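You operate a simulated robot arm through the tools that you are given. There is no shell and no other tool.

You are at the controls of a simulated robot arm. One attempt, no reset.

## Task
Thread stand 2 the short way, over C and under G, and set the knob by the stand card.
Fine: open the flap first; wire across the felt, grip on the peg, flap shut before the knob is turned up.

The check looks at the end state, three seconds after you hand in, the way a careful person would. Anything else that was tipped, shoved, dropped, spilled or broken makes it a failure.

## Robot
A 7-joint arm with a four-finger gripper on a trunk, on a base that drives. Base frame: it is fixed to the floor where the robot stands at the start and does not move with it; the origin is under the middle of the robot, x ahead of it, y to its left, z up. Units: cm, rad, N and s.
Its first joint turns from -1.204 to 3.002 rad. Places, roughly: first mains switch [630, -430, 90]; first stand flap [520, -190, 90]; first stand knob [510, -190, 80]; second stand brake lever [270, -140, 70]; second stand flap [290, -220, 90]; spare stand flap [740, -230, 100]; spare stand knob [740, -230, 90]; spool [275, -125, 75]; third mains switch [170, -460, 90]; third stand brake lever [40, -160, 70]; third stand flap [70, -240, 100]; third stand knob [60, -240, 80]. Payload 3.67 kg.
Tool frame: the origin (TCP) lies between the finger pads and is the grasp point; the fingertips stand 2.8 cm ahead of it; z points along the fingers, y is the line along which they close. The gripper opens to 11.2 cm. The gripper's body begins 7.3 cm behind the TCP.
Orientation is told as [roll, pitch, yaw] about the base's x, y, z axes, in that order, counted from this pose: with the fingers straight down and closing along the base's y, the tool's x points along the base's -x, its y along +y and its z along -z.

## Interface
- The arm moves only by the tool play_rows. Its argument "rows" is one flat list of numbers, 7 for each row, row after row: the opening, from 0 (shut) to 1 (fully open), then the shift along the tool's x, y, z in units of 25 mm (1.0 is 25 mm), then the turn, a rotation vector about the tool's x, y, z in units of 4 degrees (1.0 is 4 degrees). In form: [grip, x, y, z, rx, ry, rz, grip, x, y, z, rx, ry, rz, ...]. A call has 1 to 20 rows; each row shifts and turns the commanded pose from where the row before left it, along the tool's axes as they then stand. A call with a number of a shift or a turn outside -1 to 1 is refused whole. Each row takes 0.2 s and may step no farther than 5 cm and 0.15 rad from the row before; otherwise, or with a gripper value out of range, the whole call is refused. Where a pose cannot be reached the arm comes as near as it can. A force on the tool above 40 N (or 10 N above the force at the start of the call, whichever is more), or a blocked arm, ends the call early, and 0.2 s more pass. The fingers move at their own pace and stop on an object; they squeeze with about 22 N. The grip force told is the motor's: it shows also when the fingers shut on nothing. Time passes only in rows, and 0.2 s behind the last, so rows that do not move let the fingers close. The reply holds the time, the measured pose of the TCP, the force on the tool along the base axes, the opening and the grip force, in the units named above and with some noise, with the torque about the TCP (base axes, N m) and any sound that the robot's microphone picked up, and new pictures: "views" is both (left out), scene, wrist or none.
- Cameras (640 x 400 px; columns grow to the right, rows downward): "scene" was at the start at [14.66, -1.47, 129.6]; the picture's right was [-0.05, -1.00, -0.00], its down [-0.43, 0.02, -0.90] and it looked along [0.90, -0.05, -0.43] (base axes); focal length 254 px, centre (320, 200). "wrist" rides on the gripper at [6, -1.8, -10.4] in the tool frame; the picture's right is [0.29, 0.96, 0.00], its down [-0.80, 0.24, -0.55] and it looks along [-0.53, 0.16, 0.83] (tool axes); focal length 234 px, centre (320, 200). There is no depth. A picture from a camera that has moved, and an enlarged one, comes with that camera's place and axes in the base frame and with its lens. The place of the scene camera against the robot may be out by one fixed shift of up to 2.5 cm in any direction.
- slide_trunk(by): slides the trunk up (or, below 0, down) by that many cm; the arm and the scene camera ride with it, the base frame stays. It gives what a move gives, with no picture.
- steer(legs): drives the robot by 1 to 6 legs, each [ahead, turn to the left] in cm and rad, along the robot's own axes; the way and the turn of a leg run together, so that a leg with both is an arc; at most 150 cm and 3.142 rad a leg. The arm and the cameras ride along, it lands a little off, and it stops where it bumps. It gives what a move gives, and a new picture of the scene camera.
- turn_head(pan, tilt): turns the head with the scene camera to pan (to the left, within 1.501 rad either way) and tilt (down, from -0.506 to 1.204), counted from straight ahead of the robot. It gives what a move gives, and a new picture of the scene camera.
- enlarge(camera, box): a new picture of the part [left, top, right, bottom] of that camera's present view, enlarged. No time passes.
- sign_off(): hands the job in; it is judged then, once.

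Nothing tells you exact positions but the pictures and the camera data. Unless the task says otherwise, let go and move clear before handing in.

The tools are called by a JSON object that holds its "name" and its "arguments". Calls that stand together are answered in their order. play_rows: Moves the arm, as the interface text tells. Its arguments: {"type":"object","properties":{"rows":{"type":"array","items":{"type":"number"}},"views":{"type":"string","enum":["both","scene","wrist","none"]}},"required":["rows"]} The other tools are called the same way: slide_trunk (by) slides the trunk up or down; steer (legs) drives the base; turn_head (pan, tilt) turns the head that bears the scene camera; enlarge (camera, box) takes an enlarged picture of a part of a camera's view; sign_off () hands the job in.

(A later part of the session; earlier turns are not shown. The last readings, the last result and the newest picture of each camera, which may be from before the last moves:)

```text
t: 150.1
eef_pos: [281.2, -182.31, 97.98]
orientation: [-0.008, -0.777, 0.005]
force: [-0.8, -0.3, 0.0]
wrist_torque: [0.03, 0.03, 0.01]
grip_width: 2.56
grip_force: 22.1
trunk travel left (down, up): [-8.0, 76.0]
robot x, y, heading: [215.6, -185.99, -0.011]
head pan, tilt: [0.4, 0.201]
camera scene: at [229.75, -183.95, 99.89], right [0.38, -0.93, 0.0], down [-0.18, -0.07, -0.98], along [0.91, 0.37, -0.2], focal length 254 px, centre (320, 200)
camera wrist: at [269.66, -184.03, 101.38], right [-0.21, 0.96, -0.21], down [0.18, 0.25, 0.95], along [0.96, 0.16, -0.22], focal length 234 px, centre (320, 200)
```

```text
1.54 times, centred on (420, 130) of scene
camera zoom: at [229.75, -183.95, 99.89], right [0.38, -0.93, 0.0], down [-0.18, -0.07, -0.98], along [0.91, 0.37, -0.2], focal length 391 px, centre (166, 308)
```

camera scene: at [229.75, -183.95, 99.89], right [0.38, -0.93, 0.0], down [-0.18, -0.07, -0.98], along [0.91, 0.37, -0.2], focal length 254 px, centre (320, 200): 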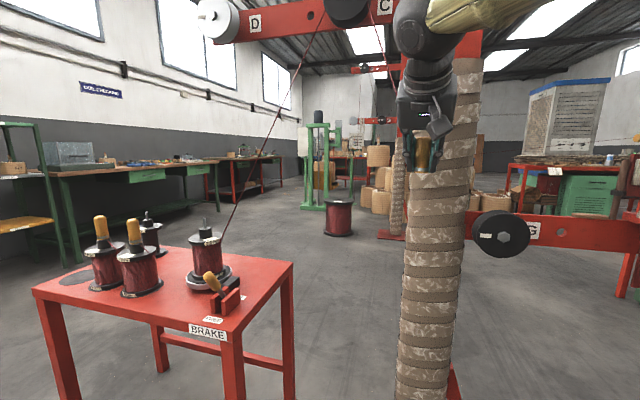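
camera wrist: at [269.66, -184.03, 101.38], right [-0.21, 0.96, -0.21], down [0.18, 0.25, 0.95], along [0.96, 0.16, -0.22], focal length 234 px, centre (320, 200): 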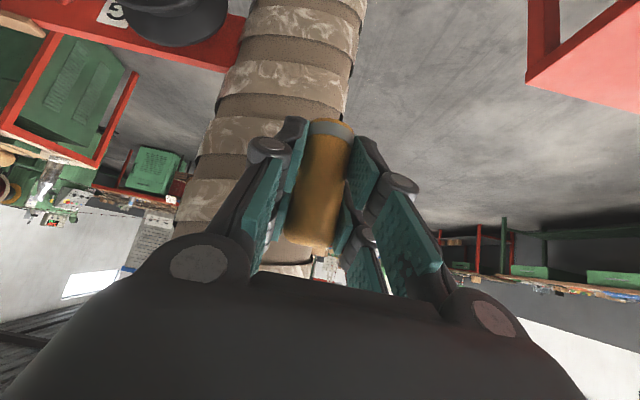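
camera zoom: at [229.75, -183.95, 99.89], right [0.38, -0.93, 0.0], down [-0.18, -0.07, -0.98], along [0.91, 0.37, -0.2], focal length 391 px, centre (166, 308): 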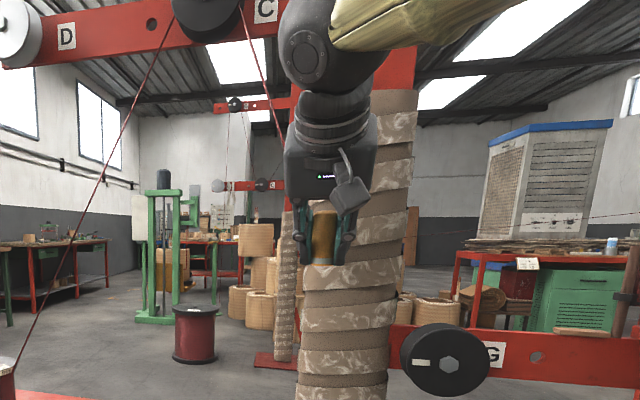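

No damage visible; the wire runs over C down to the hand. I continue down at this depth to z≈62, left of G.

{"name": "play_rows", "arguments": {"rows": [0.1, 0.5, 0, 0.518, 0, 0, 0, 0.1, 0.5, 0, 0.518, 0, 0, 0, 0.1, 0.5, 0, 0.518, 0, 0, 0, 0.1, 0.5, 0, 0.518, 0, 0, 0, 0.1, 0.5, 0, 0.518, 0, 0, 0, 0.1, 0.5, 0, 0.518, 0, 0, 0, 0.1, 0.5, 0, 0.518, 0, 0, 0, 0.1, 0.5, 0, 0.518, 0, 0, 0, 0.1, 0.5, 0, 0.518, 0, 0, 0, 0.1, 0.5, 0, 0.518, 0, 0, 0, 0.1, 0.5, 0, 0.518, 0, 0, 0, 0.1, 0.5, 0, 0.518, 0, 0, 0, 0.1, 0.5, 0, 0.518, 0, 0, 0, 0.1, 0.5, 0, 0.518, 0, 0, 0, 0.1, 0.5, 0, 0.518, 0, 0, 0, 0.1, 0.5, 0, 0.518, 0, 0, 0, 0.1, 0.5, 0, 0.518, 0, 0, 0, 0.1, 0.5, 0, 0.518, 0, 0, 0, 0.1, 0.5, 0, 0.518, 0, 0, 0, 0.1, 0.5, 0, 0.518, 0, 0, 0], "views": "both"}}

{"name": "enlarge", "arguments": {"camera": "scene", "box": [300, 0, 620, 300]}}

```text
t: 154.3
eef_pos: [281.61, -182.44, 61.89]
orientation: [-0.01, -0.777, 0.005]
force: [0.6, 0.0, 0.8]
wrist_torque: [0.03, 0.0, 0.03]
grip_width: 2.61
grip_force: 21.8
trunk travel left (down, up): [-8.0, 76.0]
robot x, y, heading: [215.41, -186.16, -0.007]
head pan, tilt: [0.4, 0.201]
camera scene: at [229.74, -183.95, 99.89], right [0.38, -0.93, 0.0], down [-0.18, -0.07, -0.98], along [0.91, 0.37, -0.2], focal length 254 px, centre (320, 200)
camera wrist: at [270.06, -184.17, 65.28], right [-0.2, 0.96, -0.21], down [0.18, 0.25, 0.95], along [0.96, 0.16, -0.22], focal length 234 px, centre (320, 200)
```

scene: 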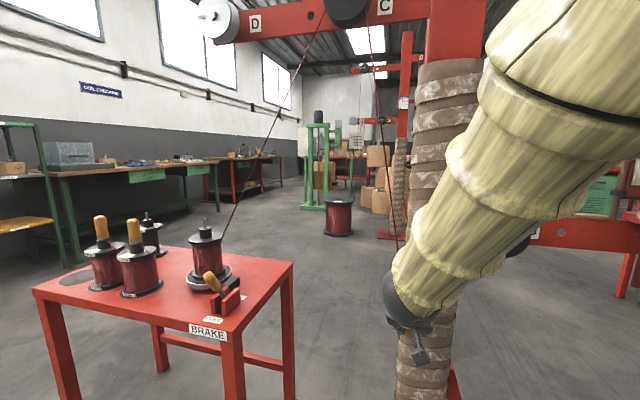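
wrist: 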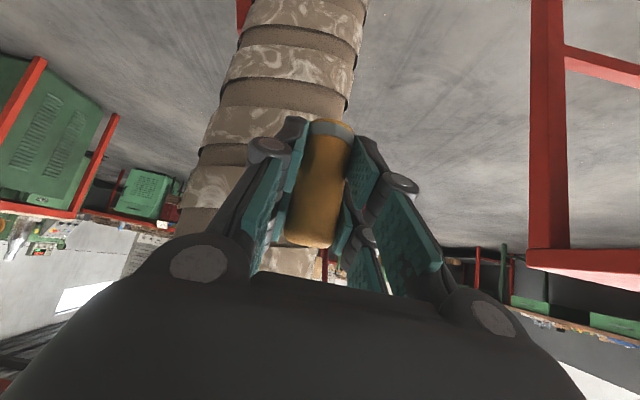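

```text
1.33 times, centred on (460, 150) of scene
camera zoom: at [229.74, -183.95, 99.89], right [0.38, -0.93, 0.0], down [-0.18, -0.07, -0.98], along [0.91, 0.37, -0.2], focal length 339 px, centre (133, 267)
```

zoom: 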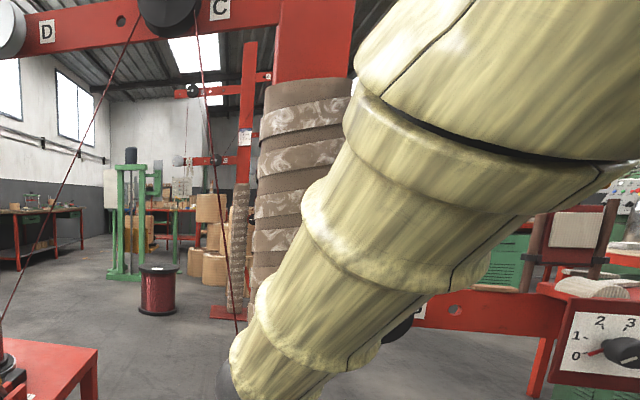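

Now under G's level. I move right to y≈-199 clear of the post, then forward into the groove plane, before passing under G.

{"name": "play_rows", "arguments": {"rows": [0.1, 0, -0.95, 0, 0, 0, 0, 0.1, 0, -0.95, 0, 0, 0, 0, 0.1, 0, -0.95, 0, 0, 0, 0, 0.1, 0, -0.95, 0, 0, 0, 0, 0.1, 0, -0.95, 0, 0, 0, 0, 0.1, 0, -0.95, 0, 0, 0, 0, 0.1, 0, -0.95, 0, 0, 0, 0], "views": "wrist"}}

{"name": "turn_head", "arguments": {"pan": 0.2, "tilt": 0.3}}

```text
t: 155.9
eef_pos: [281.42, -199.0, 62.08]
orientation: [-0.009, -0.778, 0.007]
force: [-0.2, 0.3, 1.0]
wrist_torque: [-0.01, -0.03, -0.04]
grip_width: 2.58
grip_force: 22.0
trunk travel left (down, up): [-8.0, 76.0]
robot x, y, heading: [215.41, -186.0, -0.011]
head pan, tilt: [0.4, 0.201]
camera wrist: at [269.9, -200.65, 65.47], right [-0.21, 0.96, -0.21], down [0.18, 0.25, 0.95], along [0.96, 0.16, -0.22], focal length 234 px, centre (320, 200)
```

wrist: 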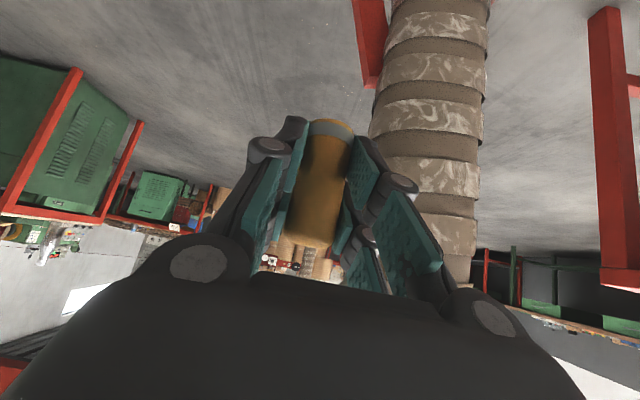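

```text
t: 156.6
eef_pos: [281.52, -198.88, 62.06]
orientation: [-0.008, -0.776, 0.005]
force: [-0.2, 0.4, 0.4]
wrist_torque: [-0.02, -0.03, 0.01]
grip_width: 2.59
grip_force: 22.3
trunk travel left (down, up): [-8.0, 76.0]
robot x, y, heading: [215.65, -186.24, -0.013]
head pan, tilt: [0.201, 0.3]
camera scene: at [230.29, -185.71, 98.96], right [0.19, -0.98, 0.0], down [-0.29, -0.06, -0.96], along [0.94, 0.18, -0.3], focal length 254 px, centre (320, 200)
```

scene: 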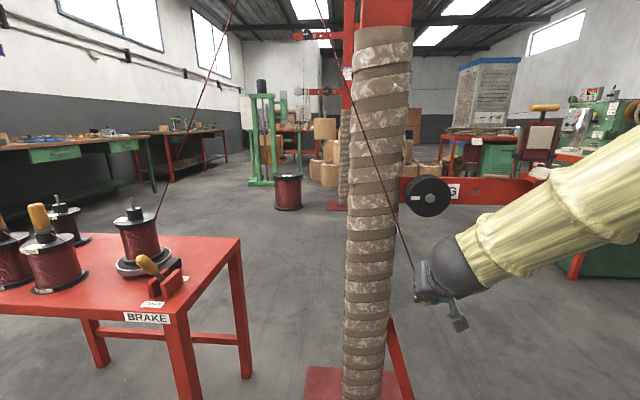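

The view confirms the wire passes over C, in front of the post, left of G. Shifting slightly right and forward into the plane.

{"name": "play_rows", "arguments": {"rows": [0.1, 0, -0.6, 0, 0, 0, 0, 0.1, -0.556, 0, 0.537, 0, 0, 0, 0.1, -0.556, 0, 0.537, 0, 0, 0, 0.1, -0.556, 0, 0.537, 0, 0, 0], "views": "both"}}

{"name": "enlarge", "arguments": {"camera": "scene", "box": [340, 130, 500, 320]}}

```text
t: 157.6
eef_pos: [287.34, -200.65, 62.21]
orientation: [-0.008, -0.777, 0.005]
force: [-0.2, 0.5, 0.6]
wrist_torque: [0.01, -0.03, -0.01]
grip_width: 2.54
grip_force: 21.7
trunk travel left (down, up): [-8.0, 76.0]
robot x, y, heading: [215.49, -186.17, -0.012]
head pan, tilt: [0.201, 0.3]
camera scene: at [230.26, -185.72, 98.96], right [0.19, -0.98, 0.0], down [-0.29, -0.06, -0.96], along [0.94, 0.18, -0.3], focal length 254 px, centre (320, 200)
camera wrist: at [275.86, -202.31, 65.46], right [-0.21, 0.96, -0.21], down [0.18, 0.25, 0.95], along [0.96, 0.16, -0.22], focal length 234 px, centre (320, 200)
```

scene: 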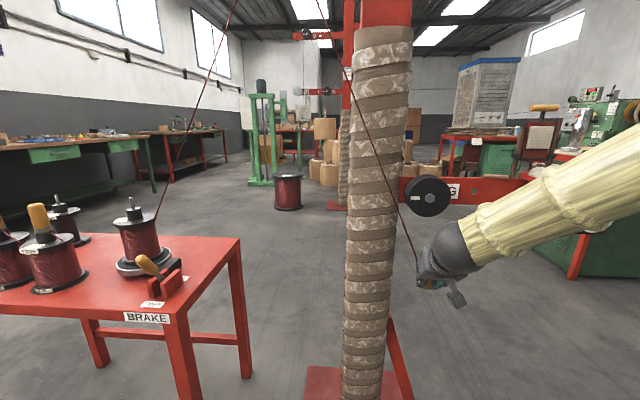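
wrist: 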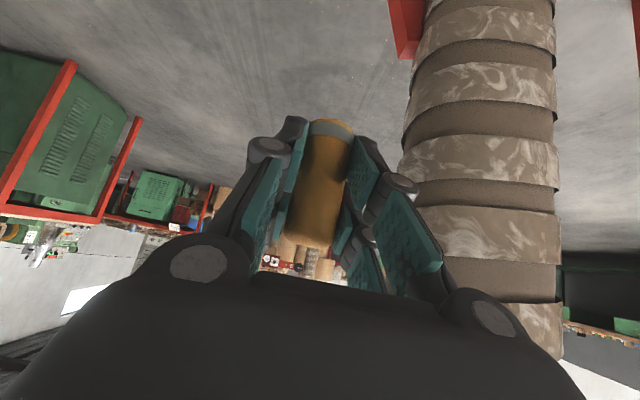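

```text
2.11 times, centred on (420, 225) of scene
camera zoom: at [230.26, -185.72, 98.96], right [0.19, -0.98, 0.0], down [-0.29, -0.06, -0.96], along [0.94, 0.18, -0.3], focal length 535 px, centre (110, 147)
```

zoom: 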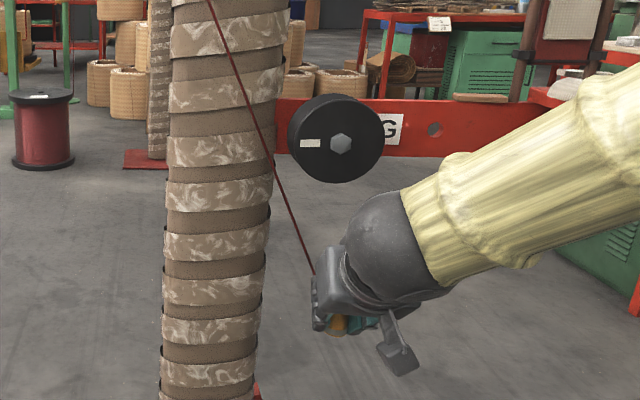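

Now passing right beneath G, in the groove plane.

{"name": "play_rows", "arguments": {"rows": [0.1, -0.02, -0.5, 0.02, 0, 0, 0, 0.1, -0.03, -0.5, 0.03, 0, 0, 0, 0.1, -0.04, -0.7, 0.04, 0, 0, 0, 0.1, -0.05, -0.7, 0.05, 0, 0, 0, 0.1, -0.05, -0.7, 0.05, 0, 0, 0], "views": "both"}}

{"name": "enlarge", "arguments": {"camera": "scene", "box": [340, 130, 500, 320]}}

```text
t: 158.8
eef_pos: [287.99, -208.33, 62.14]
orientation: [-0.009, -0.777, 0.002]
force: [0.3, 2.1, 0.8]
wrist_torque: [-0.03, 0.04, -0.01]
grip_width: 2.57
grip_force: 21.9
trunk travel left (down, up): [-8.0, 76.0]
robot x, y, heading: [215.69, -185.87, -0.013]
head pan, tilt: [0.201, 0.3]
camera scene: at [230.29, -185.7, 98.96], right [0.19, -0.98, 0.0], down [-0.29, -0.06, -0.96], along [0.94, 0.18, -0.3], focal length 254 px, centre (320, 200)
camera wrist: at [276.47, -209.99, 65.5], right [-0.21, 0.96, -0.21], down [0.18, 0.25, 0.95], along [0.96, 0.16, -0.22], focal length 234 px, centre (320, 200)
```

scene: 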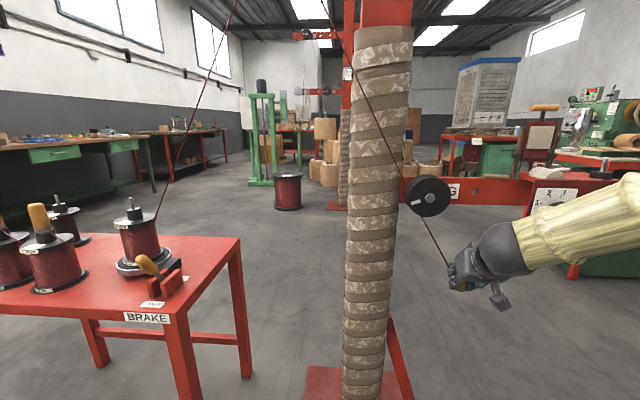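
wrist: 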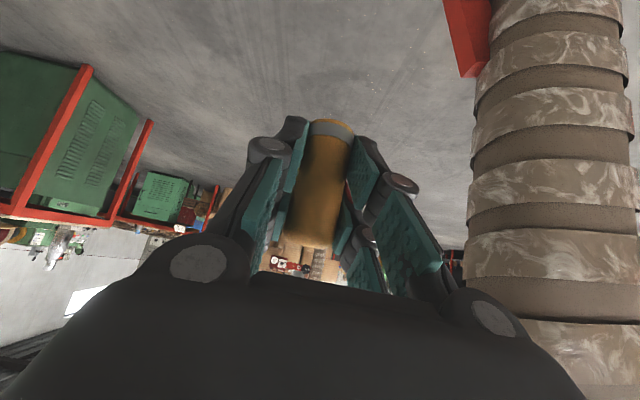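

```text
2.11 times, centred on (420, 225) of scene
camera zoom: at [230.29, -185.7, 98.96], right [0.19, -0.98, 0.0], down [-0.29, -0.06, -0.96], along [0.94, 0.18, -0.3], focal length 535 px, centre (110, 147)
```

zoom: 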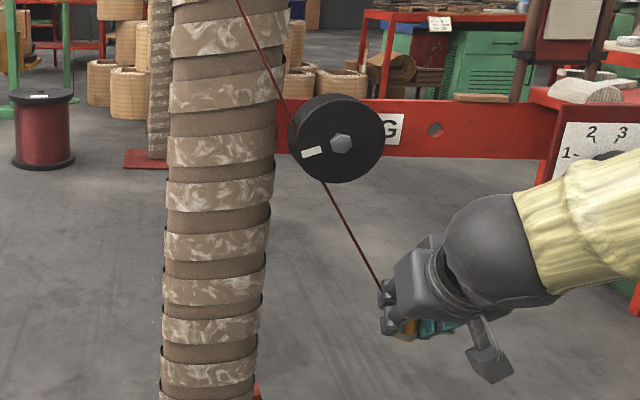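

The wire entered G's groove from below. Now I rise on the right of G, a little in front of the plane to clear the beam.

{"name": "play_rows", "arguments": {"rows": [0.1, 0.0, 0, -0.6, 0, 0, 0, 0.1, 0.0, 0, -0.6, 0, 0, 0, 0.1, -0.5, 0, -0.518, 0, 0, 0, 0.1, -0.5, 0, -0.518, 0, 0, 0, 0.1, -0.5, 0, -0.518, 0, 0, 0, 0.1, -0.5, 0, -0.518, 0, 0, 0, 0.1, -0.5, 0, -0.518, 0, 0, 0, 0.1, -0.5, 0, -0.518, 0, 0, 0, 0.1, -0.5, 0, -0.518, 0, 0, 0, 0.1, -0.5, 0, -0.518, 0, 0, 0], "views": "both"}}

{"name": "enlarge", "arguments": {"camera": "scene", "box": [340, 100, 620, 300]}}

```text
t: 161.0
eef_pos: [285.75, -208.22, 78.68]
orientation: [-0.008, -0.777, 0.006]
force: [0.0, 0.6, 0.1]
wrist_torque: [-0.04, 0.04, -0.01]
grip_width: 2.57
grip_force: 22.3
trunk travel left (down, up): [-8.0, 76.0]
robot x, y, heading: [215.58, -186.13, -0.009]
head pan, tilt: [0.201, 0.3]
camera scene: at [230.3, -185.73, 98.96], right [0.19, -0.98, 0.0], down [-0.29, -0.06, -0.96], along [0.94, 0.18, -0.3], focal length 254 px, centre (320, 200)
camera wrist: at [274.26, -209.9, 82.16], right [-0.21, 0.96, -0.21], down [0.18, 0.25, 0.95], along [0.96, 0.16, -0.22], focal length 234 px, centre (320, 200)
```

scene: 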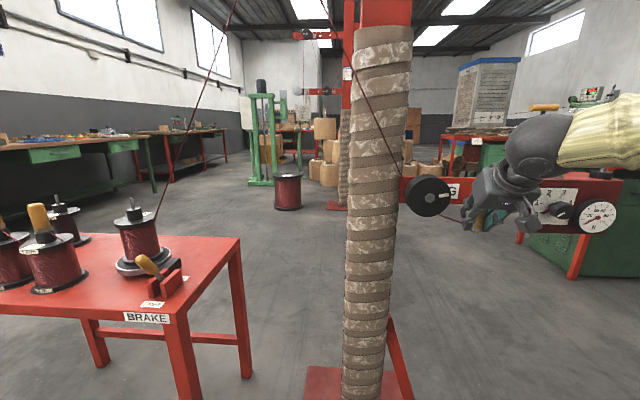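
wrist: 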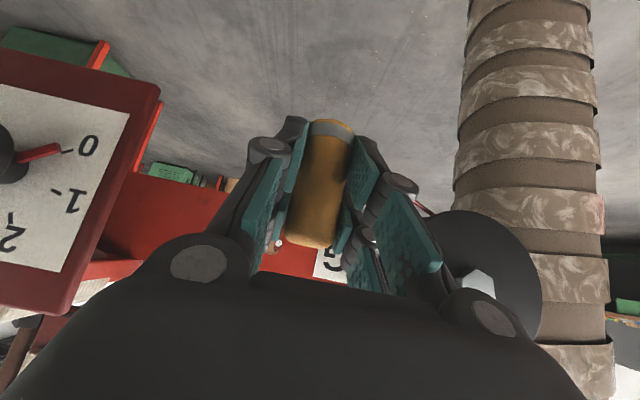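

```text
2.00 times, centred on (480, 200) of scene
camera zoom: at [230.3, -185.73, 98.96], right [0.19, -0.98, 0.0], down [-0.29, -0.06, -0.96], along [0.94, 0.18, -0.3], focal length 508 px, centre (0, 200)
```

zoom: 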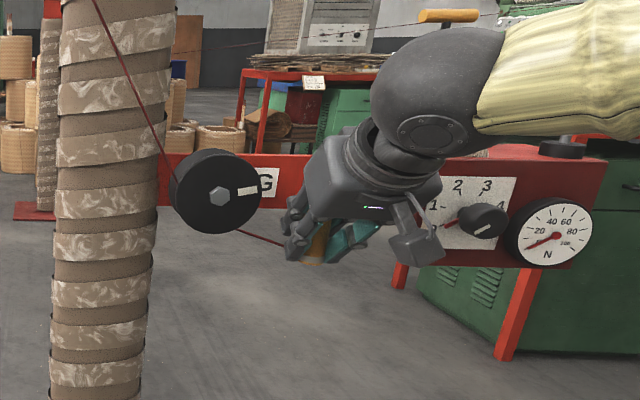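

Passing cleanly between G and the panel. Continuing up to z≈99.

{"name": "play_rows", "arguments": {"rows": [0.1, -0.5, 0, -0.518, 0, 0, 0, 0.1, -0.5, 0, -0.518, 0, 0, 0, 0.1, -0.5, 0, -0.518, 0, 0, 0, 0.1, -0.5, 0, -0.518, 0, 0, 0, 0.1, -0.5, 0, -0.518, 0, 0, 0, 0.1, -0.5, 0, -0.518, 0, 0, 0, 0.1, -0.5, 0, -0.518, 0, 0, 0, 0.1, -0.5, 0, -0.518, 0, 0, 0, 0.1, -0.5, 0, -0.518, 0, 0, 0, 0.1, -0.5, 0, -0.518, 0, 0, 0, 0.1, -0.5, 0, -0.518, 0, 0, 0, 0.1, -0.5, 0, -0.518, 0, 0, 0], "views": "both"}}

{"name": "enlarge", "arguments": {"camera": "scene", "box": [340, 60, 620, 260]}}

```text
t: 163.6
eef_pos: [285.73, -208.25, 100.37]
orientation: [-0.01, -0.777, 0.004]
force: [0.4, 0.0, -2.5]
wrist_torque: [0.01, 0.01, -0.02]
grip_width: 2.57
grip_force: 22.1
trunk travel left (down, up): [-8.0, 76.0]
robot x, y, heading: [215.43, -186.29, -0.013]
head pan, tilt: [0.201, 0.3]
camera scene: at [230.31, -185.73, 98.95], right [0.19, -0.98, 0.0], down [-0.29, -0.06, -0.96], along [0.94, 0.18, -0.3], focal length 254 px, centre (320, 200)
camera wrist: at [274.09, -209.94, 103.69], right [-0.21, 0.96, -0.21], down [0.18, 0.25, 0.95], along [0.96, 0.16, -0.22], focal length 234 px, centre (320, 200)
```

scene: 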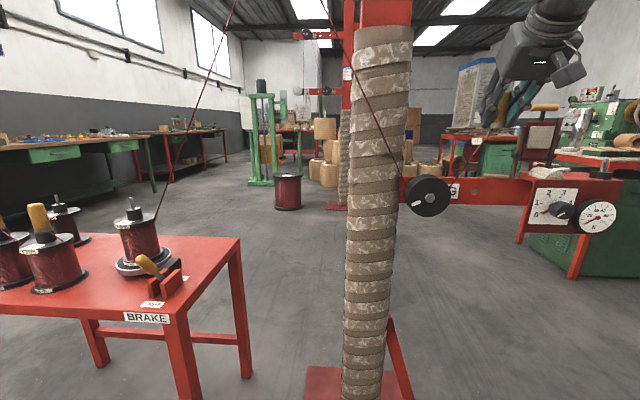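
wrist: 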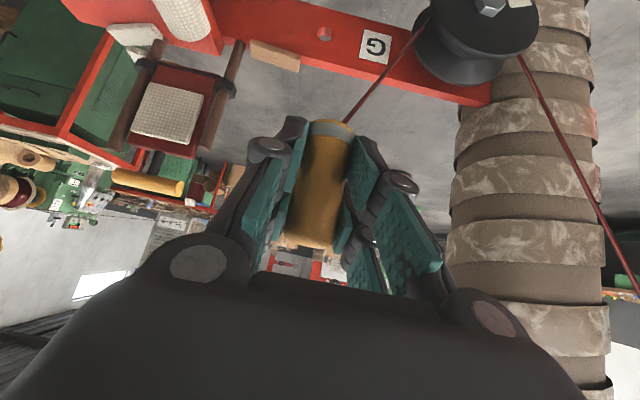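

```text
2.00 times, centred on (480, 160) of scene
camera zoom: at [230.31, -185.73, 98.95], right [0.19, -0.98, 0.0], down [-0.29, -0.06, -0.96], along [0.94, 0.18, -0.3], focal length 508 px, centre (0, 280)
```

zoom: 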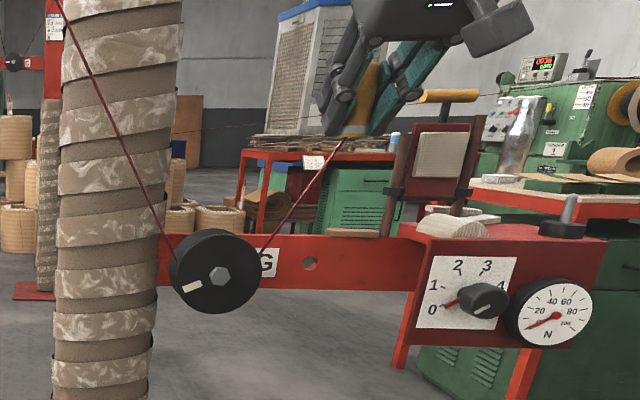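

Threaded: over C, under G, up to the grip. Now moving right above the felt to a point over the peg.

{"name": "play_rows", "arguments": {"rows": [0.1, -0.129, -0.918, 0.124, 0, 0, 0, 0.1, -0.129, -0.918, 0.124, 0, 0, 0, 0.1, -0.129, -0.918, 0.124, 0, 0, 0, 0.1, -0.129, -0.918, 0.124, 0, 0, 0, 0.1, -0.129, -0.918, 0.124, 0, 0, 0, 0.1, -0.129, -0.918, 0.124, 0, 0, 0, 0.1, -0.129, -0.918, 0.124, 0, 0, 0, 0.1, -0.129, -0.918, 0.124, 0, 0, 0, 0.1, -0.129, -0.918, 0.124, 0, 0, 0, 0.1, -0.129, -0.918, 0.124, 0, 0, 0], "views": "both"}}

{"name": "enlarge", "arguments": {"camera": "wrist", "box": [200, 0, 440, 170]}}

{"name": "enlarge", "arguments": {"camera": "scene", "box": [440, 60, 640, 240]}}

```text
t: 165.8
eef_pos: [289.91, -230.98, 100.57]
orientation: [-0.008, -0.776, 0.005]
force: [0.0, 0.9, -0.7]
wrist_torque: [0.01, 0.03, -0.01]
grip_width: 2.54
grip_force: 22.0
trunk travel left (down, up): [-8.0, 76.0]
robot x, y, heading: [215.64, -186.0, -0.01]
head pan, tilt: [0.201, 0.3]
camera scene: at [230.31, -185.74, 98.96], right [0.19, -0.98, 0.0], down [-0.29, -0.05, -0.96], along [0.94, 0.18, -0.3], focal length 254 px, centre (320, 200)
camera wrist: at [278.47, -232.78, 103.89], right [-0.21, 0.96, -0.21], down [0.18, 0.24, 0.95], along [0.96, 0.16, -0.22], focal length 234 px, centre (320, 200)
```

scene: 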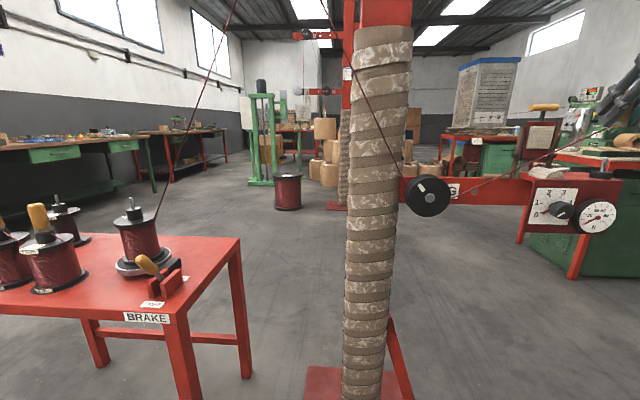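
wrist: 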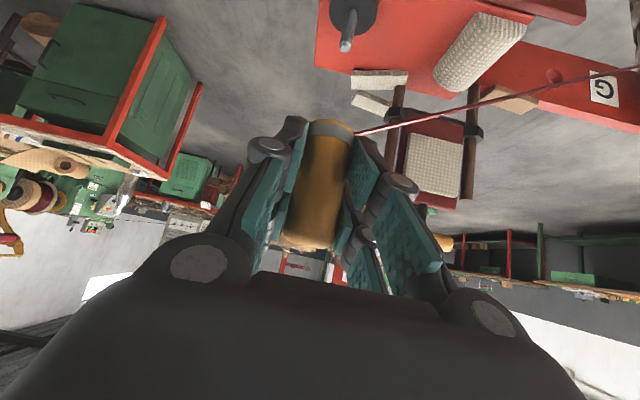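

```text
2.35 times, centred on (320, 85) of wrist
camera zoom: at [278.47, -232.78, 103.89], right [-0.21, 0.96, -0.21], down [0.18, 0.24, 0.95], along [0.96, 0.16, -0.22], focal length 551 px, centre (320, 471)
```

zoom: 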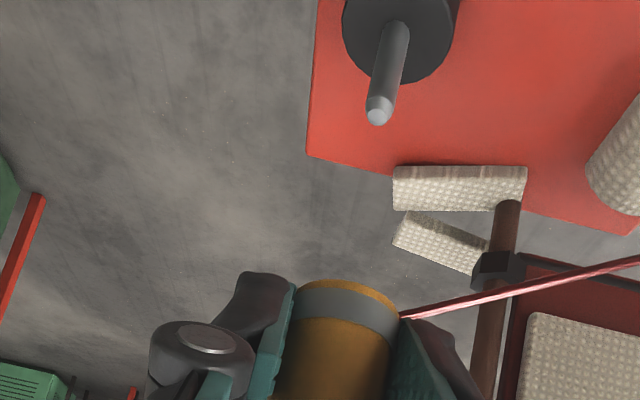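

```text
2.22 times, centred on (540, 150) of scene
camera zoom: at [230.31, -185.74, 98.96], right [0.19, -0.98, 0.0], down [-0.29, -0.05, -0.96], along [0.94, 0.18, -0.3], focal length 564 px, centre (-169, 311)
```

zoom: 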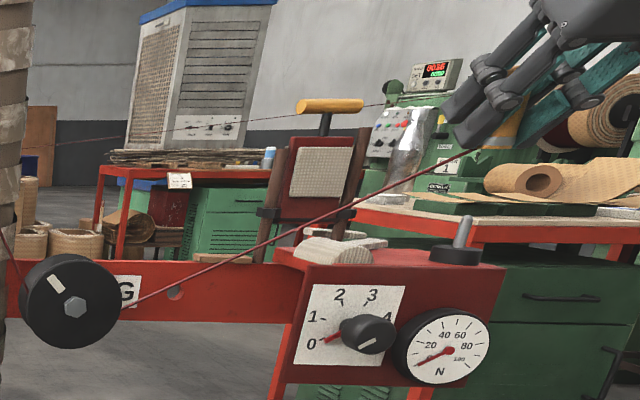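

The peg tip is at (290.25, -231.2, 91.6), consistent. I'll make a small correction and lower the grip onto it, watching force.

{"name": "play_rows", "arguments": {"rows": [0.1, -0.126, -0.1, 0.122, 0, 0, 0, 0.1, 0.42, 0, 0.428, 0, 0, 0, 0.1, 0.42, 0, 0.428, 0, 0, 0, 0.1, 0, 0, 0, 0, 0, 0], "views": "wrist"}}

{"name": "enlarge", "arguments": {"camera": "wrist", "box": [240, 30, 400, 160]}}

{"name": "turn_head", "arguments": {"pan": -0.2, "tilt": 0.2}}

{"name": "enlarge", "arguments": {"camera": "scene", "box": [320, 100, 520, 260]}}

```text
t: 166.8
eef_pos: [290.3, -231.11, 97.66]
orientation: [-0.008, -0.776, 0.004]
force: [-0.3, 0.7, -0.5]
wrist_torque: [0.0, 0.0, 0.0]
grip_width: 2.56
grip_force: 21.8
trunk travel left (down, up): [-8.0, 76.0]
robot x, y, heading: [215.69, -186.47, -0.005]
head pan, tilt: [0.201, 0.3]
camera wrist: at [278.78, -232.91, 100.93], right [-0.21, 0.96, -0.21], down [0.18, 0.25, 0.95], along [0.96, 0.16, -0.22], focal length 234 px, centre (320, 200)
```

wrist: 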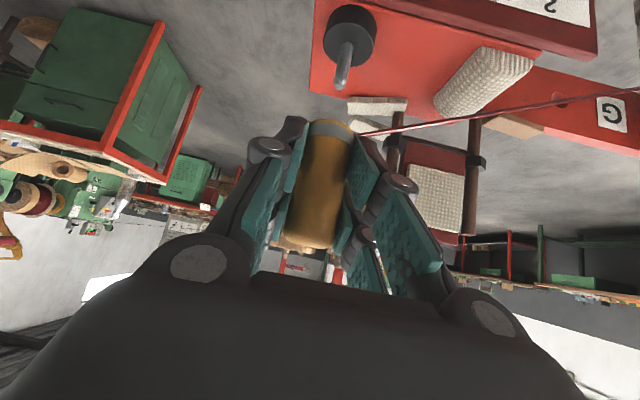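

```text
3.08 times, centred on (320, 95) of wrist
camera zoom: at [278.78, -232.91, 100.93], right [-0.21, 0.96, -0.21], down [0.18, 0.25, 0.95], along [0.96, 0.16, -0.22], focal length 720 px, centre (320, 523)
```

zoom: 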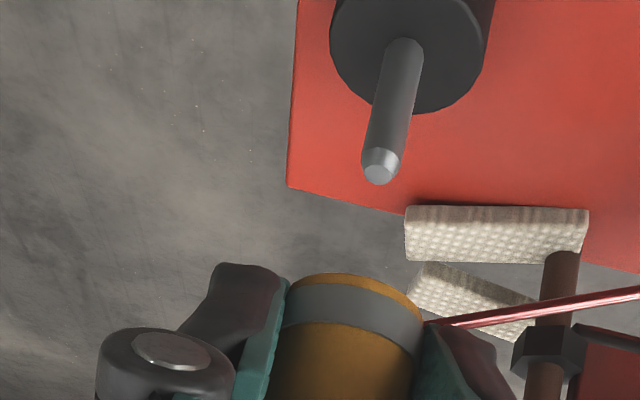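

```text
t: 167.7
eef_pos: [290.3, -231.11, 97.56]
orientation: [-0.008, -0.778, 0.007]
force: [0.4, 0.3, 0.7]
wrist_torque: [-0.02, 0.0, -0.02]
grip_width: 2.57
grip_force: 22.0
trunk travel left (down, up): [-8.0, 76.0]
robot x, y, heading: [215.71, -186.21, -0.018]
head pan, tilt: [-0.201, 0.201]
camera scene: at [230.23, -189.46, 99.88], right [-0.21, -0.98, 0.0], down [-0.2, 0.04, -0.98], along [0.96, -0.21, -0.2], focal length 254 px, centre (320, 200)
```

scene: 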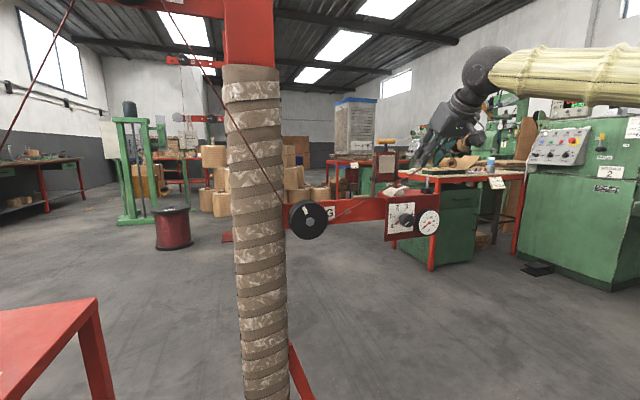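

```text
2.50 times, centred on (420, 180) of scene
camera zoom: at [230.23, -189.46, 99.88], right [-0.21, -0.98, 0.0], down [-0.2, 0.04, -0.98], along [0.96, -0.21, -0.2], focal length 635 px, centre (70, 250)
```

zoom: 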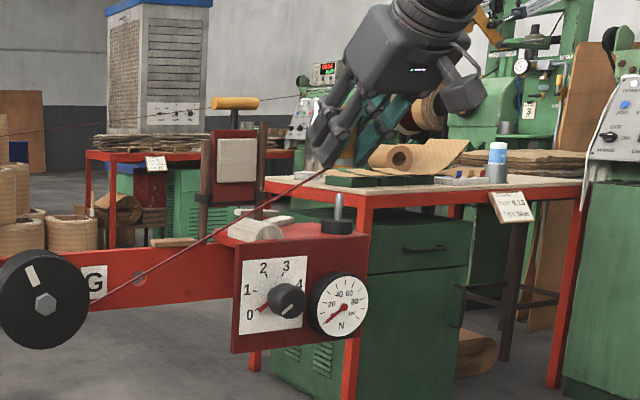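

Alignment looks within ~2 mm. Lowering in small steps while watching force.

{"name": "play_rows", "arguments": {"rows": [0.1, 0.2, 0, 0.204, 0, 0, 0, 0.1, 0.2, 0, 0.204, 0, 0, 0, 0.1, 0.2, 0, 0.204, 0, 0, 0, 0.1, 0.2, 0, 0.204, 0, 0, 0, 0.1, 0, 0, 0, 0, 0, 0], "views": "both"}}

{"name": "enlarge", "arguments": {"camera": "wrist", "box": [240, 30, 400, 160]}}

{"name": "enlarge", "arguments": {"camera": "scene", "box": [370, 110, 450, 200]}}

```text
t: 168.9
eef_pos: [290.27, -231.2, 94.71]
orientation: [-0.009, -0.778, 0.005]
force: [-0.3, -0.4, 0.5]
wrist_torque: [-0.02, -0.02, 0.01]
grip_width: 2.55
grip_force: 22.0
trunk travel left (down, up): [-8.0, 76.0]
robot x, y, heading: [215.75, -186.58, -0.008]
head pan, tilt: [-0.201, 0.201]
camera scene: at [230.24, -189.47, 99.89], right [-0.21, -0.98, 0.0], down [-0.2, 0.04, -0.98], along [0.96, -0.21, -0.2], focal length 254 px, centre (320, 200)
camera wrist: at [278.82, -233.04, 98.05], right [-0.21, 0.96, -0.21], down [0.18, 0.25, 0.95], along [0.96, 0.16, -0.22], focal length 234 px, centre (320, 200)
```

scene: 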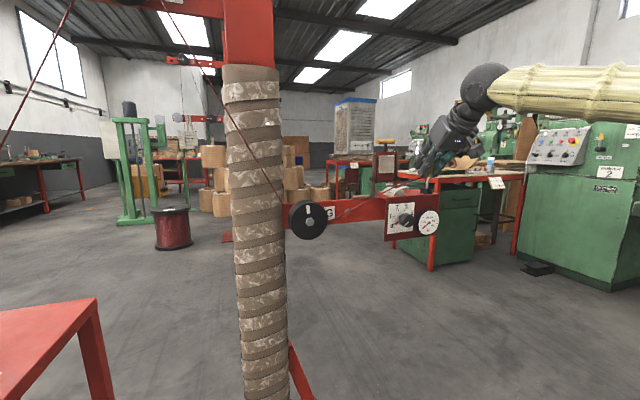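
wrist: 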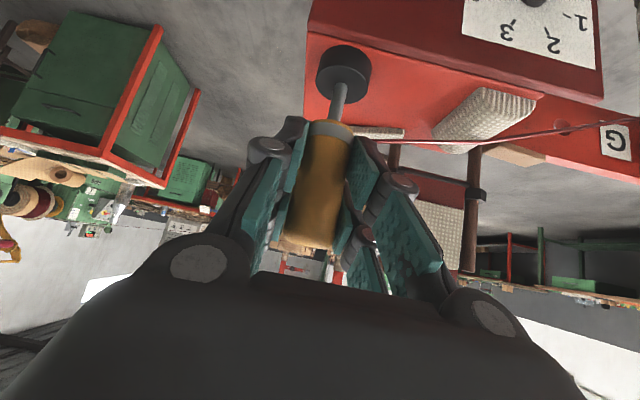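

```text
3.08 times, centred on (320, 95) of wrist
camera zoom: at [278.82, -233.04, 98.05], right [-0.21, 0.96, -0.21], down [0.18, 0.25, 0.95], along [0.96, 0.16, -0.22], focal length 720 px, centre (320, 523)
```

zoom: 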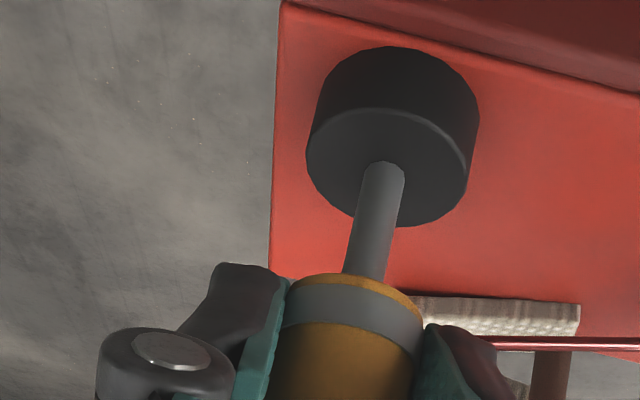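

```text
4.44 times, centred on (410, 155) of scene
camera zoom: at [230.24, -189.47, 99.89], right [-0.21, -0.98, 0.0], down [-0.2, 0.04, -0.98], along [0.96, -0.21, -0.2], focal length 1129 px, centre (-80, 400)
```

zoom: 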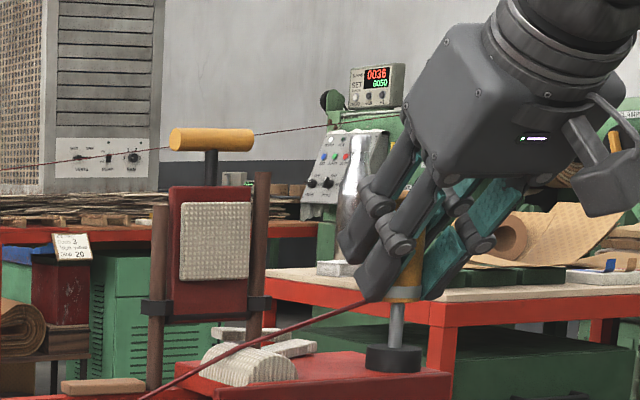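

The pin is entering the grip's hole. Lowering until it seats.

{"name": "play_rows", "arguments": {"rows": [0.1, 0.15, 0, 0.153, 0, 0, 0, 0.1, 0.15, 0, 0.153, 0, 0, 0, 0.1, 0.15, 0, 0.153, 0, 0, 0, 0.1, 0.15, 0, 0.153, 0, 0, 0, 0.1, 0, 0, 0, 0, 0, 0], "views": "both"}}

{"name": "enlarge", "arguments": {"camera": "wrist", "box": [240, 30, 400, 160]}}

{"name": "enlarge", "arguments": {"camera": "scene", "box": [370, 110, 450, 200]}}

```text
t: 170.1
eef_pos: [290.35, -231.26, 92.54]
orientation: [-0.009, -0.777, 0.007]
force: [0.1, -0.4, -0.3]
wrist_torque: [-0.01, 0.03, 0.0]
grip_width: 2.56
grip_force: 21.8
trunk travel left (down, up): [-8.0, 76.0]
robot x, y, heading: [215.4, -186.41, -0.011]
head pan, tilt: [-0.201, 0.201]
camera scene: at [230.24, -189.47, 99.89], right [-0.21, -0.98, 0.0], down [-0.2, 0.04, -0.98], along [0.96, -0.21, -0.2], focal length 254 px, centre (320, 200)
camera wrist: at [278.89, -233.06, 95.91], right [-0.21, 0.96, -0.21], down [0.18, 0.25, 0.95], along [0.96, 0.16, -0.22], focal length 234 px, centre (320, 200)
```

scene: 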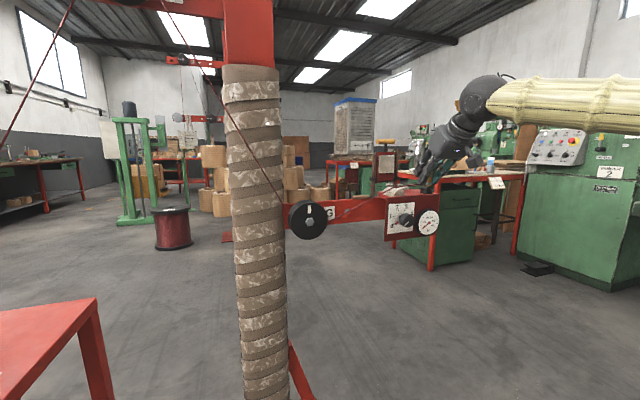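
wrist: 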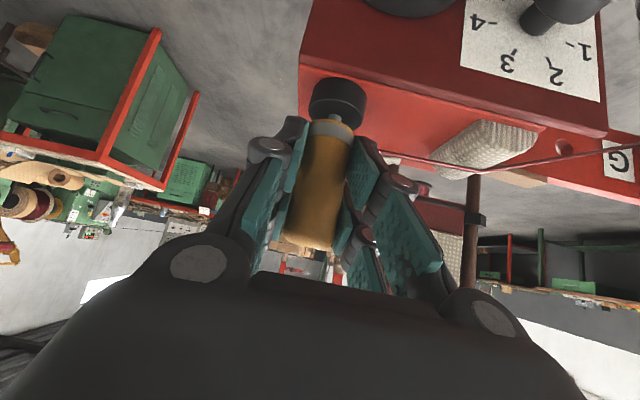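

```text
3.08 times, centred on (320, 95) of wrist
camera zoom: at [278.89, -233.06, 95.91], right [-0.21, 0.96, -0.21], down [0.18, 0.25, 0.95], along [0.96, 0.16, -0.22], focal length 720 px, centre (320, 523)
```

zoom: 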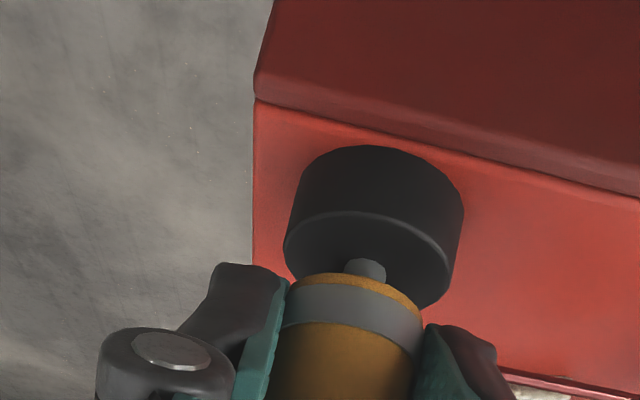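

```text
4.44 times, centred on (410, 155) of scene
camera zoom: at [230.24, -189.47, 99.89], right [-0.21, -0.98, 0.0], down [-0.2, 0.04, -0.98], along [0.96, -0.21, -0.2], focal length 1129 px, centre (-80, 400)
```

zoom: 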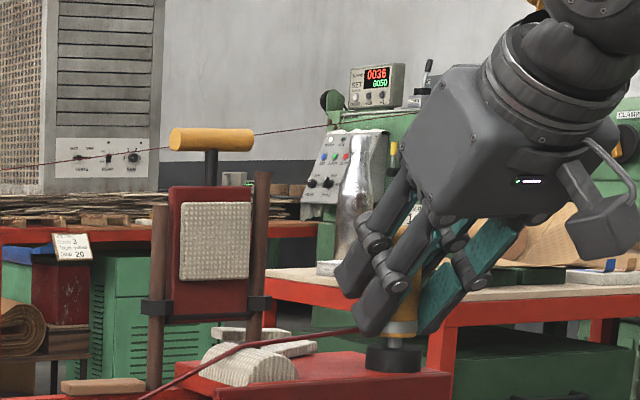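

Nearly seated and the wire now bends over the felt. A final 0.6 cm down, then release.

{"name": "play_rows", "arguments": {"rows": [0.1, 0.085, 0, 0.087, 0, 0, 0, 0.1, 0.085, 0, 0.087, 0, 0, 0, 0.1, 0, 0, 0, 0, 0, 0], "views": "wrist"}}

{"name": "enlarge", "arguments": {"camera": "wrist", "box": [240, 30, 400, 160]}}

```text
t: 170.9
eef_pos: [290.59, -231.29, 91.88]
orientation: [-0.008, -0.777, 0.006]
force: [0.4, 0.3, -0.5]
wrist_torque: [-0.02, 0.03, 0.01]
grip_width: 2.56
grip_force: 21.9
trunk travel left (down, up): [-8.0, 76.0]
robot x, y, heading: [215.29, -186.02, -0.009]
head pan, tilt: [-0.201, 0.201]
camera wrist: at [278.9, -233.11, 95.32], right [-0.21, 0.96, -0.21], down [0.18, 0.25, 0.95], along [0.96, 0.16, -0.22], focal length 234 px, centre (320, 200)
```

wrist: 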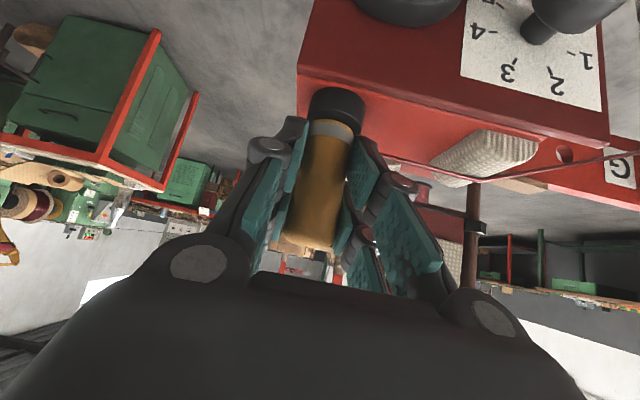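

```text
3.08 times, centred on (320, 95) of wrist
camera zoom: at [278.9, -233.11, 95.32], right [-0.21, 0.96, -0.21], down [0.18, 0.25, 0.95], along [0.96, 0.16, -0.22], focal length 720 px, centre (320, 523)
```

zoom: 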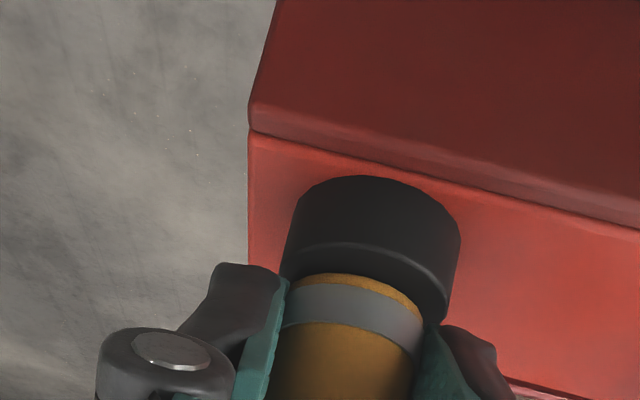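

{"name": "play_rows", "arguments": {"rows": [0.1, 0.05, 0, 0.05, 0, 0, 0, 0.1, 0, 0, 0, 0, 0, 0, 0.26, 0, 0, 0, 0, 0, 0, 0.35, 0, 0, 0, 0, 0, 0, 0.45, 0, 0, 0, 0, 0, 0, 0.45, 0, 0, 0, 0, 0, 0], "views": "both"}}

{"name": "enlarge", "arguments": {"camera": "wrist", "box": [200, 30, 440, 180]}}

{"name": "enlarge", "arguments": {"camera": "scene", "box": [370, 110, 450, 200]}}

```text
t: 172.3
eef_pos: [290.43, -231.32, 91.84]
orientation: [-0.01, -0.777, 0.005]
force: [0.2, -0.6, 0.4]
wrist_torque: [0.0, 0.01, 0.01]
grip_width: 5.04
grip_force: 0.0
trunk travel left (down, up): [-8.0, 76.0]
robot x, y, heading: [215.41, -186.23, -0.008]
head pan, tilt: [-0.201, 0.201]
camera scene: at [230.23, -189.47, 99.89], right [-0.21, -0.98, 0.0], down [-0.2, 0.04, -0.98], along [0.96, -0.21, -0.2], focal length 254 px, centre (320, 200)
camera wrist: at [278.92, -233.08, 95.15], right [-0.21, 0.96, -0.21], down [0.18, 0.25, 0.95], along [0.96, 0.16, -0.22], focal length 234 px, centre (320, 200)
```

scene: 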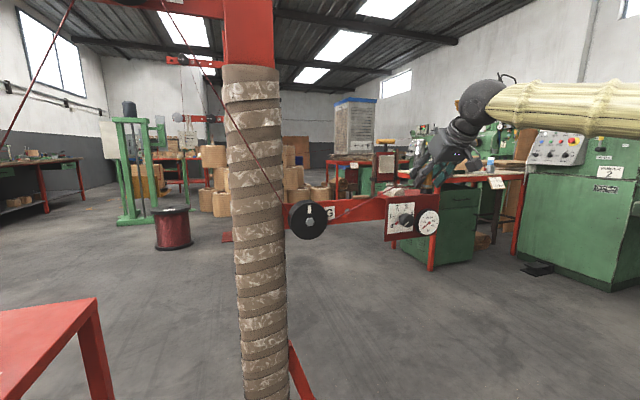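
wrist: 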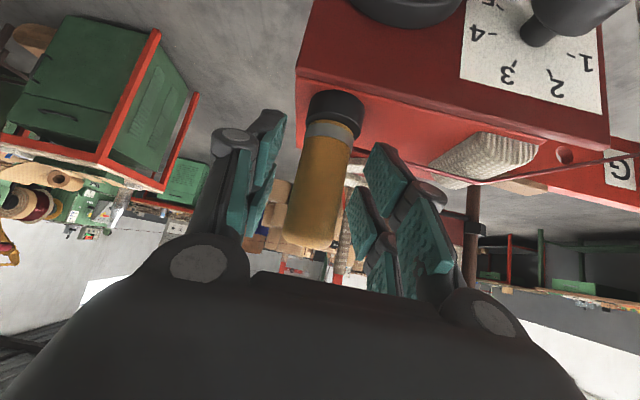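

```text
2.67 times, centred on (320, 105) of wrist
camera zoom: at [278.92, -233.08, 95.15], right [-0.21, 0.96, -0.21], down [0.18, 0.25, 0.95], along [0.96, 0.16, -0.22], focal length 624 px, centre (320, 453)
```

zoom: 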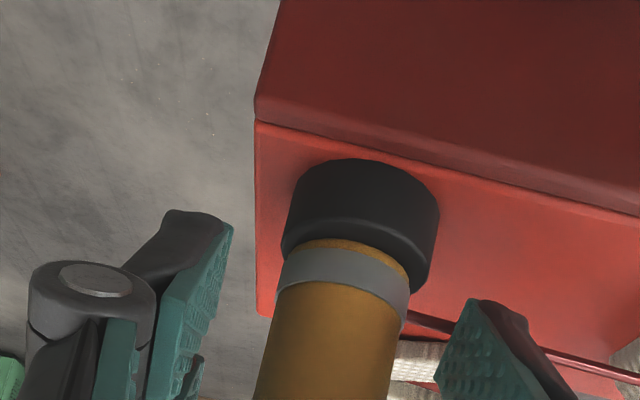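

```text
4.44 times, centred on (410, 155) of scene
camera zoom: at [230.23, -189.47, 99.89], right [-0.21, -0.98, 0.0], down [-0.2, 0.04, -0.98], along [0.96, -0.21, -0.2], focal length 1129 px, centre (-80, 400)
```

zoom: 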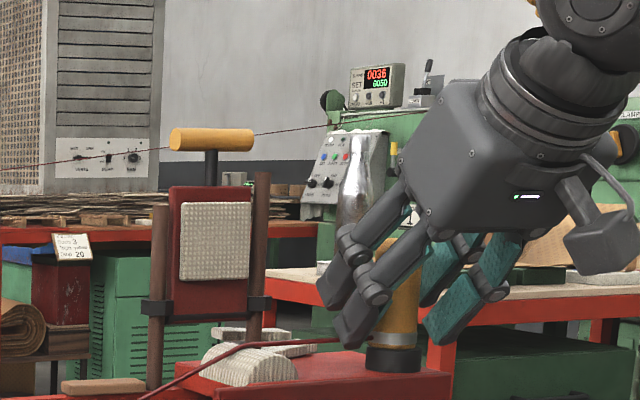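

The grip is seated on the peg and released, with the wire lying over the felt. Retracting along the tool axis.

{"name": "play_rows", "arguments": {"rows": [0.45, 0, 0, -0.6, 0, 0, 0, 0.45, 0, 0, -0.8, 0, 0, 0, 0.45, 0, 0, -1, 0, 0, 0, 0.45, 0, 0, -1, 0, 0, 0, 0.45, 0, 0, -1, 0, 0, 0, 0.45, 0, 0, -1, 0, 0, 0], "views": "both"}}

{"name": "enlarge", "arguments": {"camera": "scene", "box": [280, 130, 460, 250]}}

{"name": "enlarge", "arguments": {"camera": "wrist", "box": [280, 0, 520, 150]}}

```text
t: 173.7
eef_pos: [280.87, -231.34, 101.47]
orientation: [-0.007, -0.778, 0.006]
force: [0.0, 0.0, 0.4]
wrist_torque: [-0.01, 0.01, 0.02]
grip_width: 5.05
grip_force: 0.1
trunk travel left (down, up): [-8.0, 76.0]
robot x, y, heading: [215.8, -186.31, -0.012]
head pan, tilt: [-0.201, 0.201]
camera scene: at [230.24, -189.45, 99.89], right [-0.21, -0.98, 0.0], down [-0.2, 0.04, -0.98], along [0.96, -0.21, -0.2], focal length 254 px, centre (320, 200)
camera wrist: at [269.51, -232.97, 104.87], right [-0.21, 0.96, -0.21], down [0.18, 0.25, 0.95], along [0.96, 0.16, -0.22], focal length 234 px, centre (320, 200)
```

scene: 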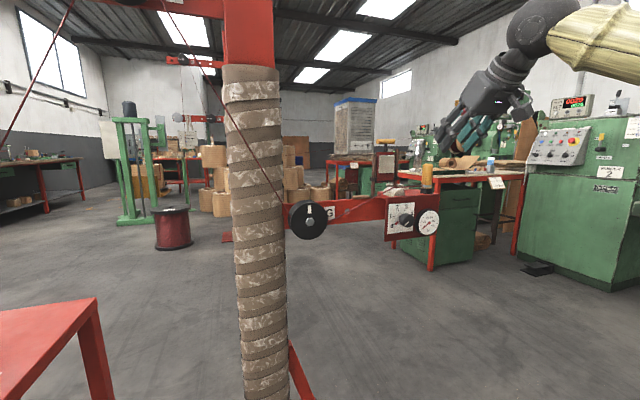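
wrist: 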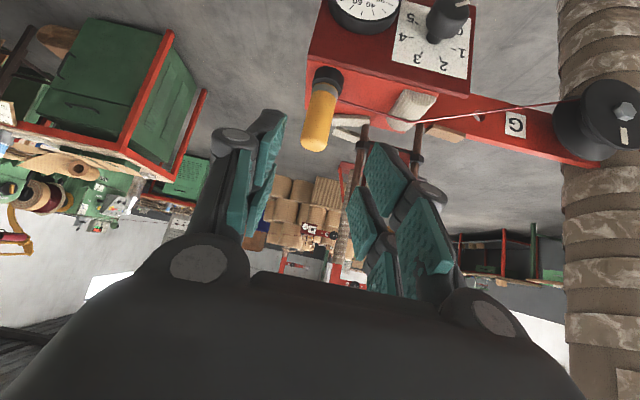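

```text
3.33 times, centred on (370, 190) of scene
camera zoom: at [230.24, -189.45, 99.89], right [-0.21, -0.98, 0.0], down [-0.2, 0.04, -0.98], along [0.96, -0.21, -0.2], focal length 846 px, centre (153, 233)
```

zoom: 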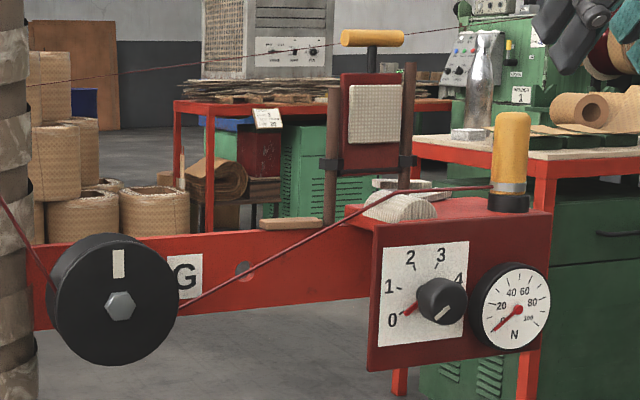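

```text
2.67 times, centred on (400, 75) of wrist
camera zoom: at [269.51, -232.97, 104.87], right [-0.21, 0.96, -0.21], down [0.18, 0.25, 0.95], along [0.96, 0.16, -0.22], focal length 624 px, centre (107, 533)
```

zoom: 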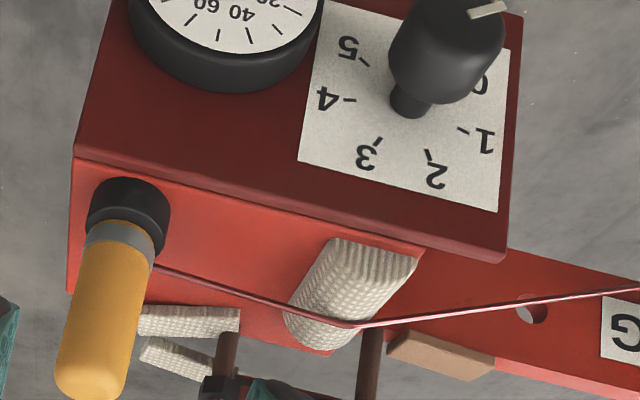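

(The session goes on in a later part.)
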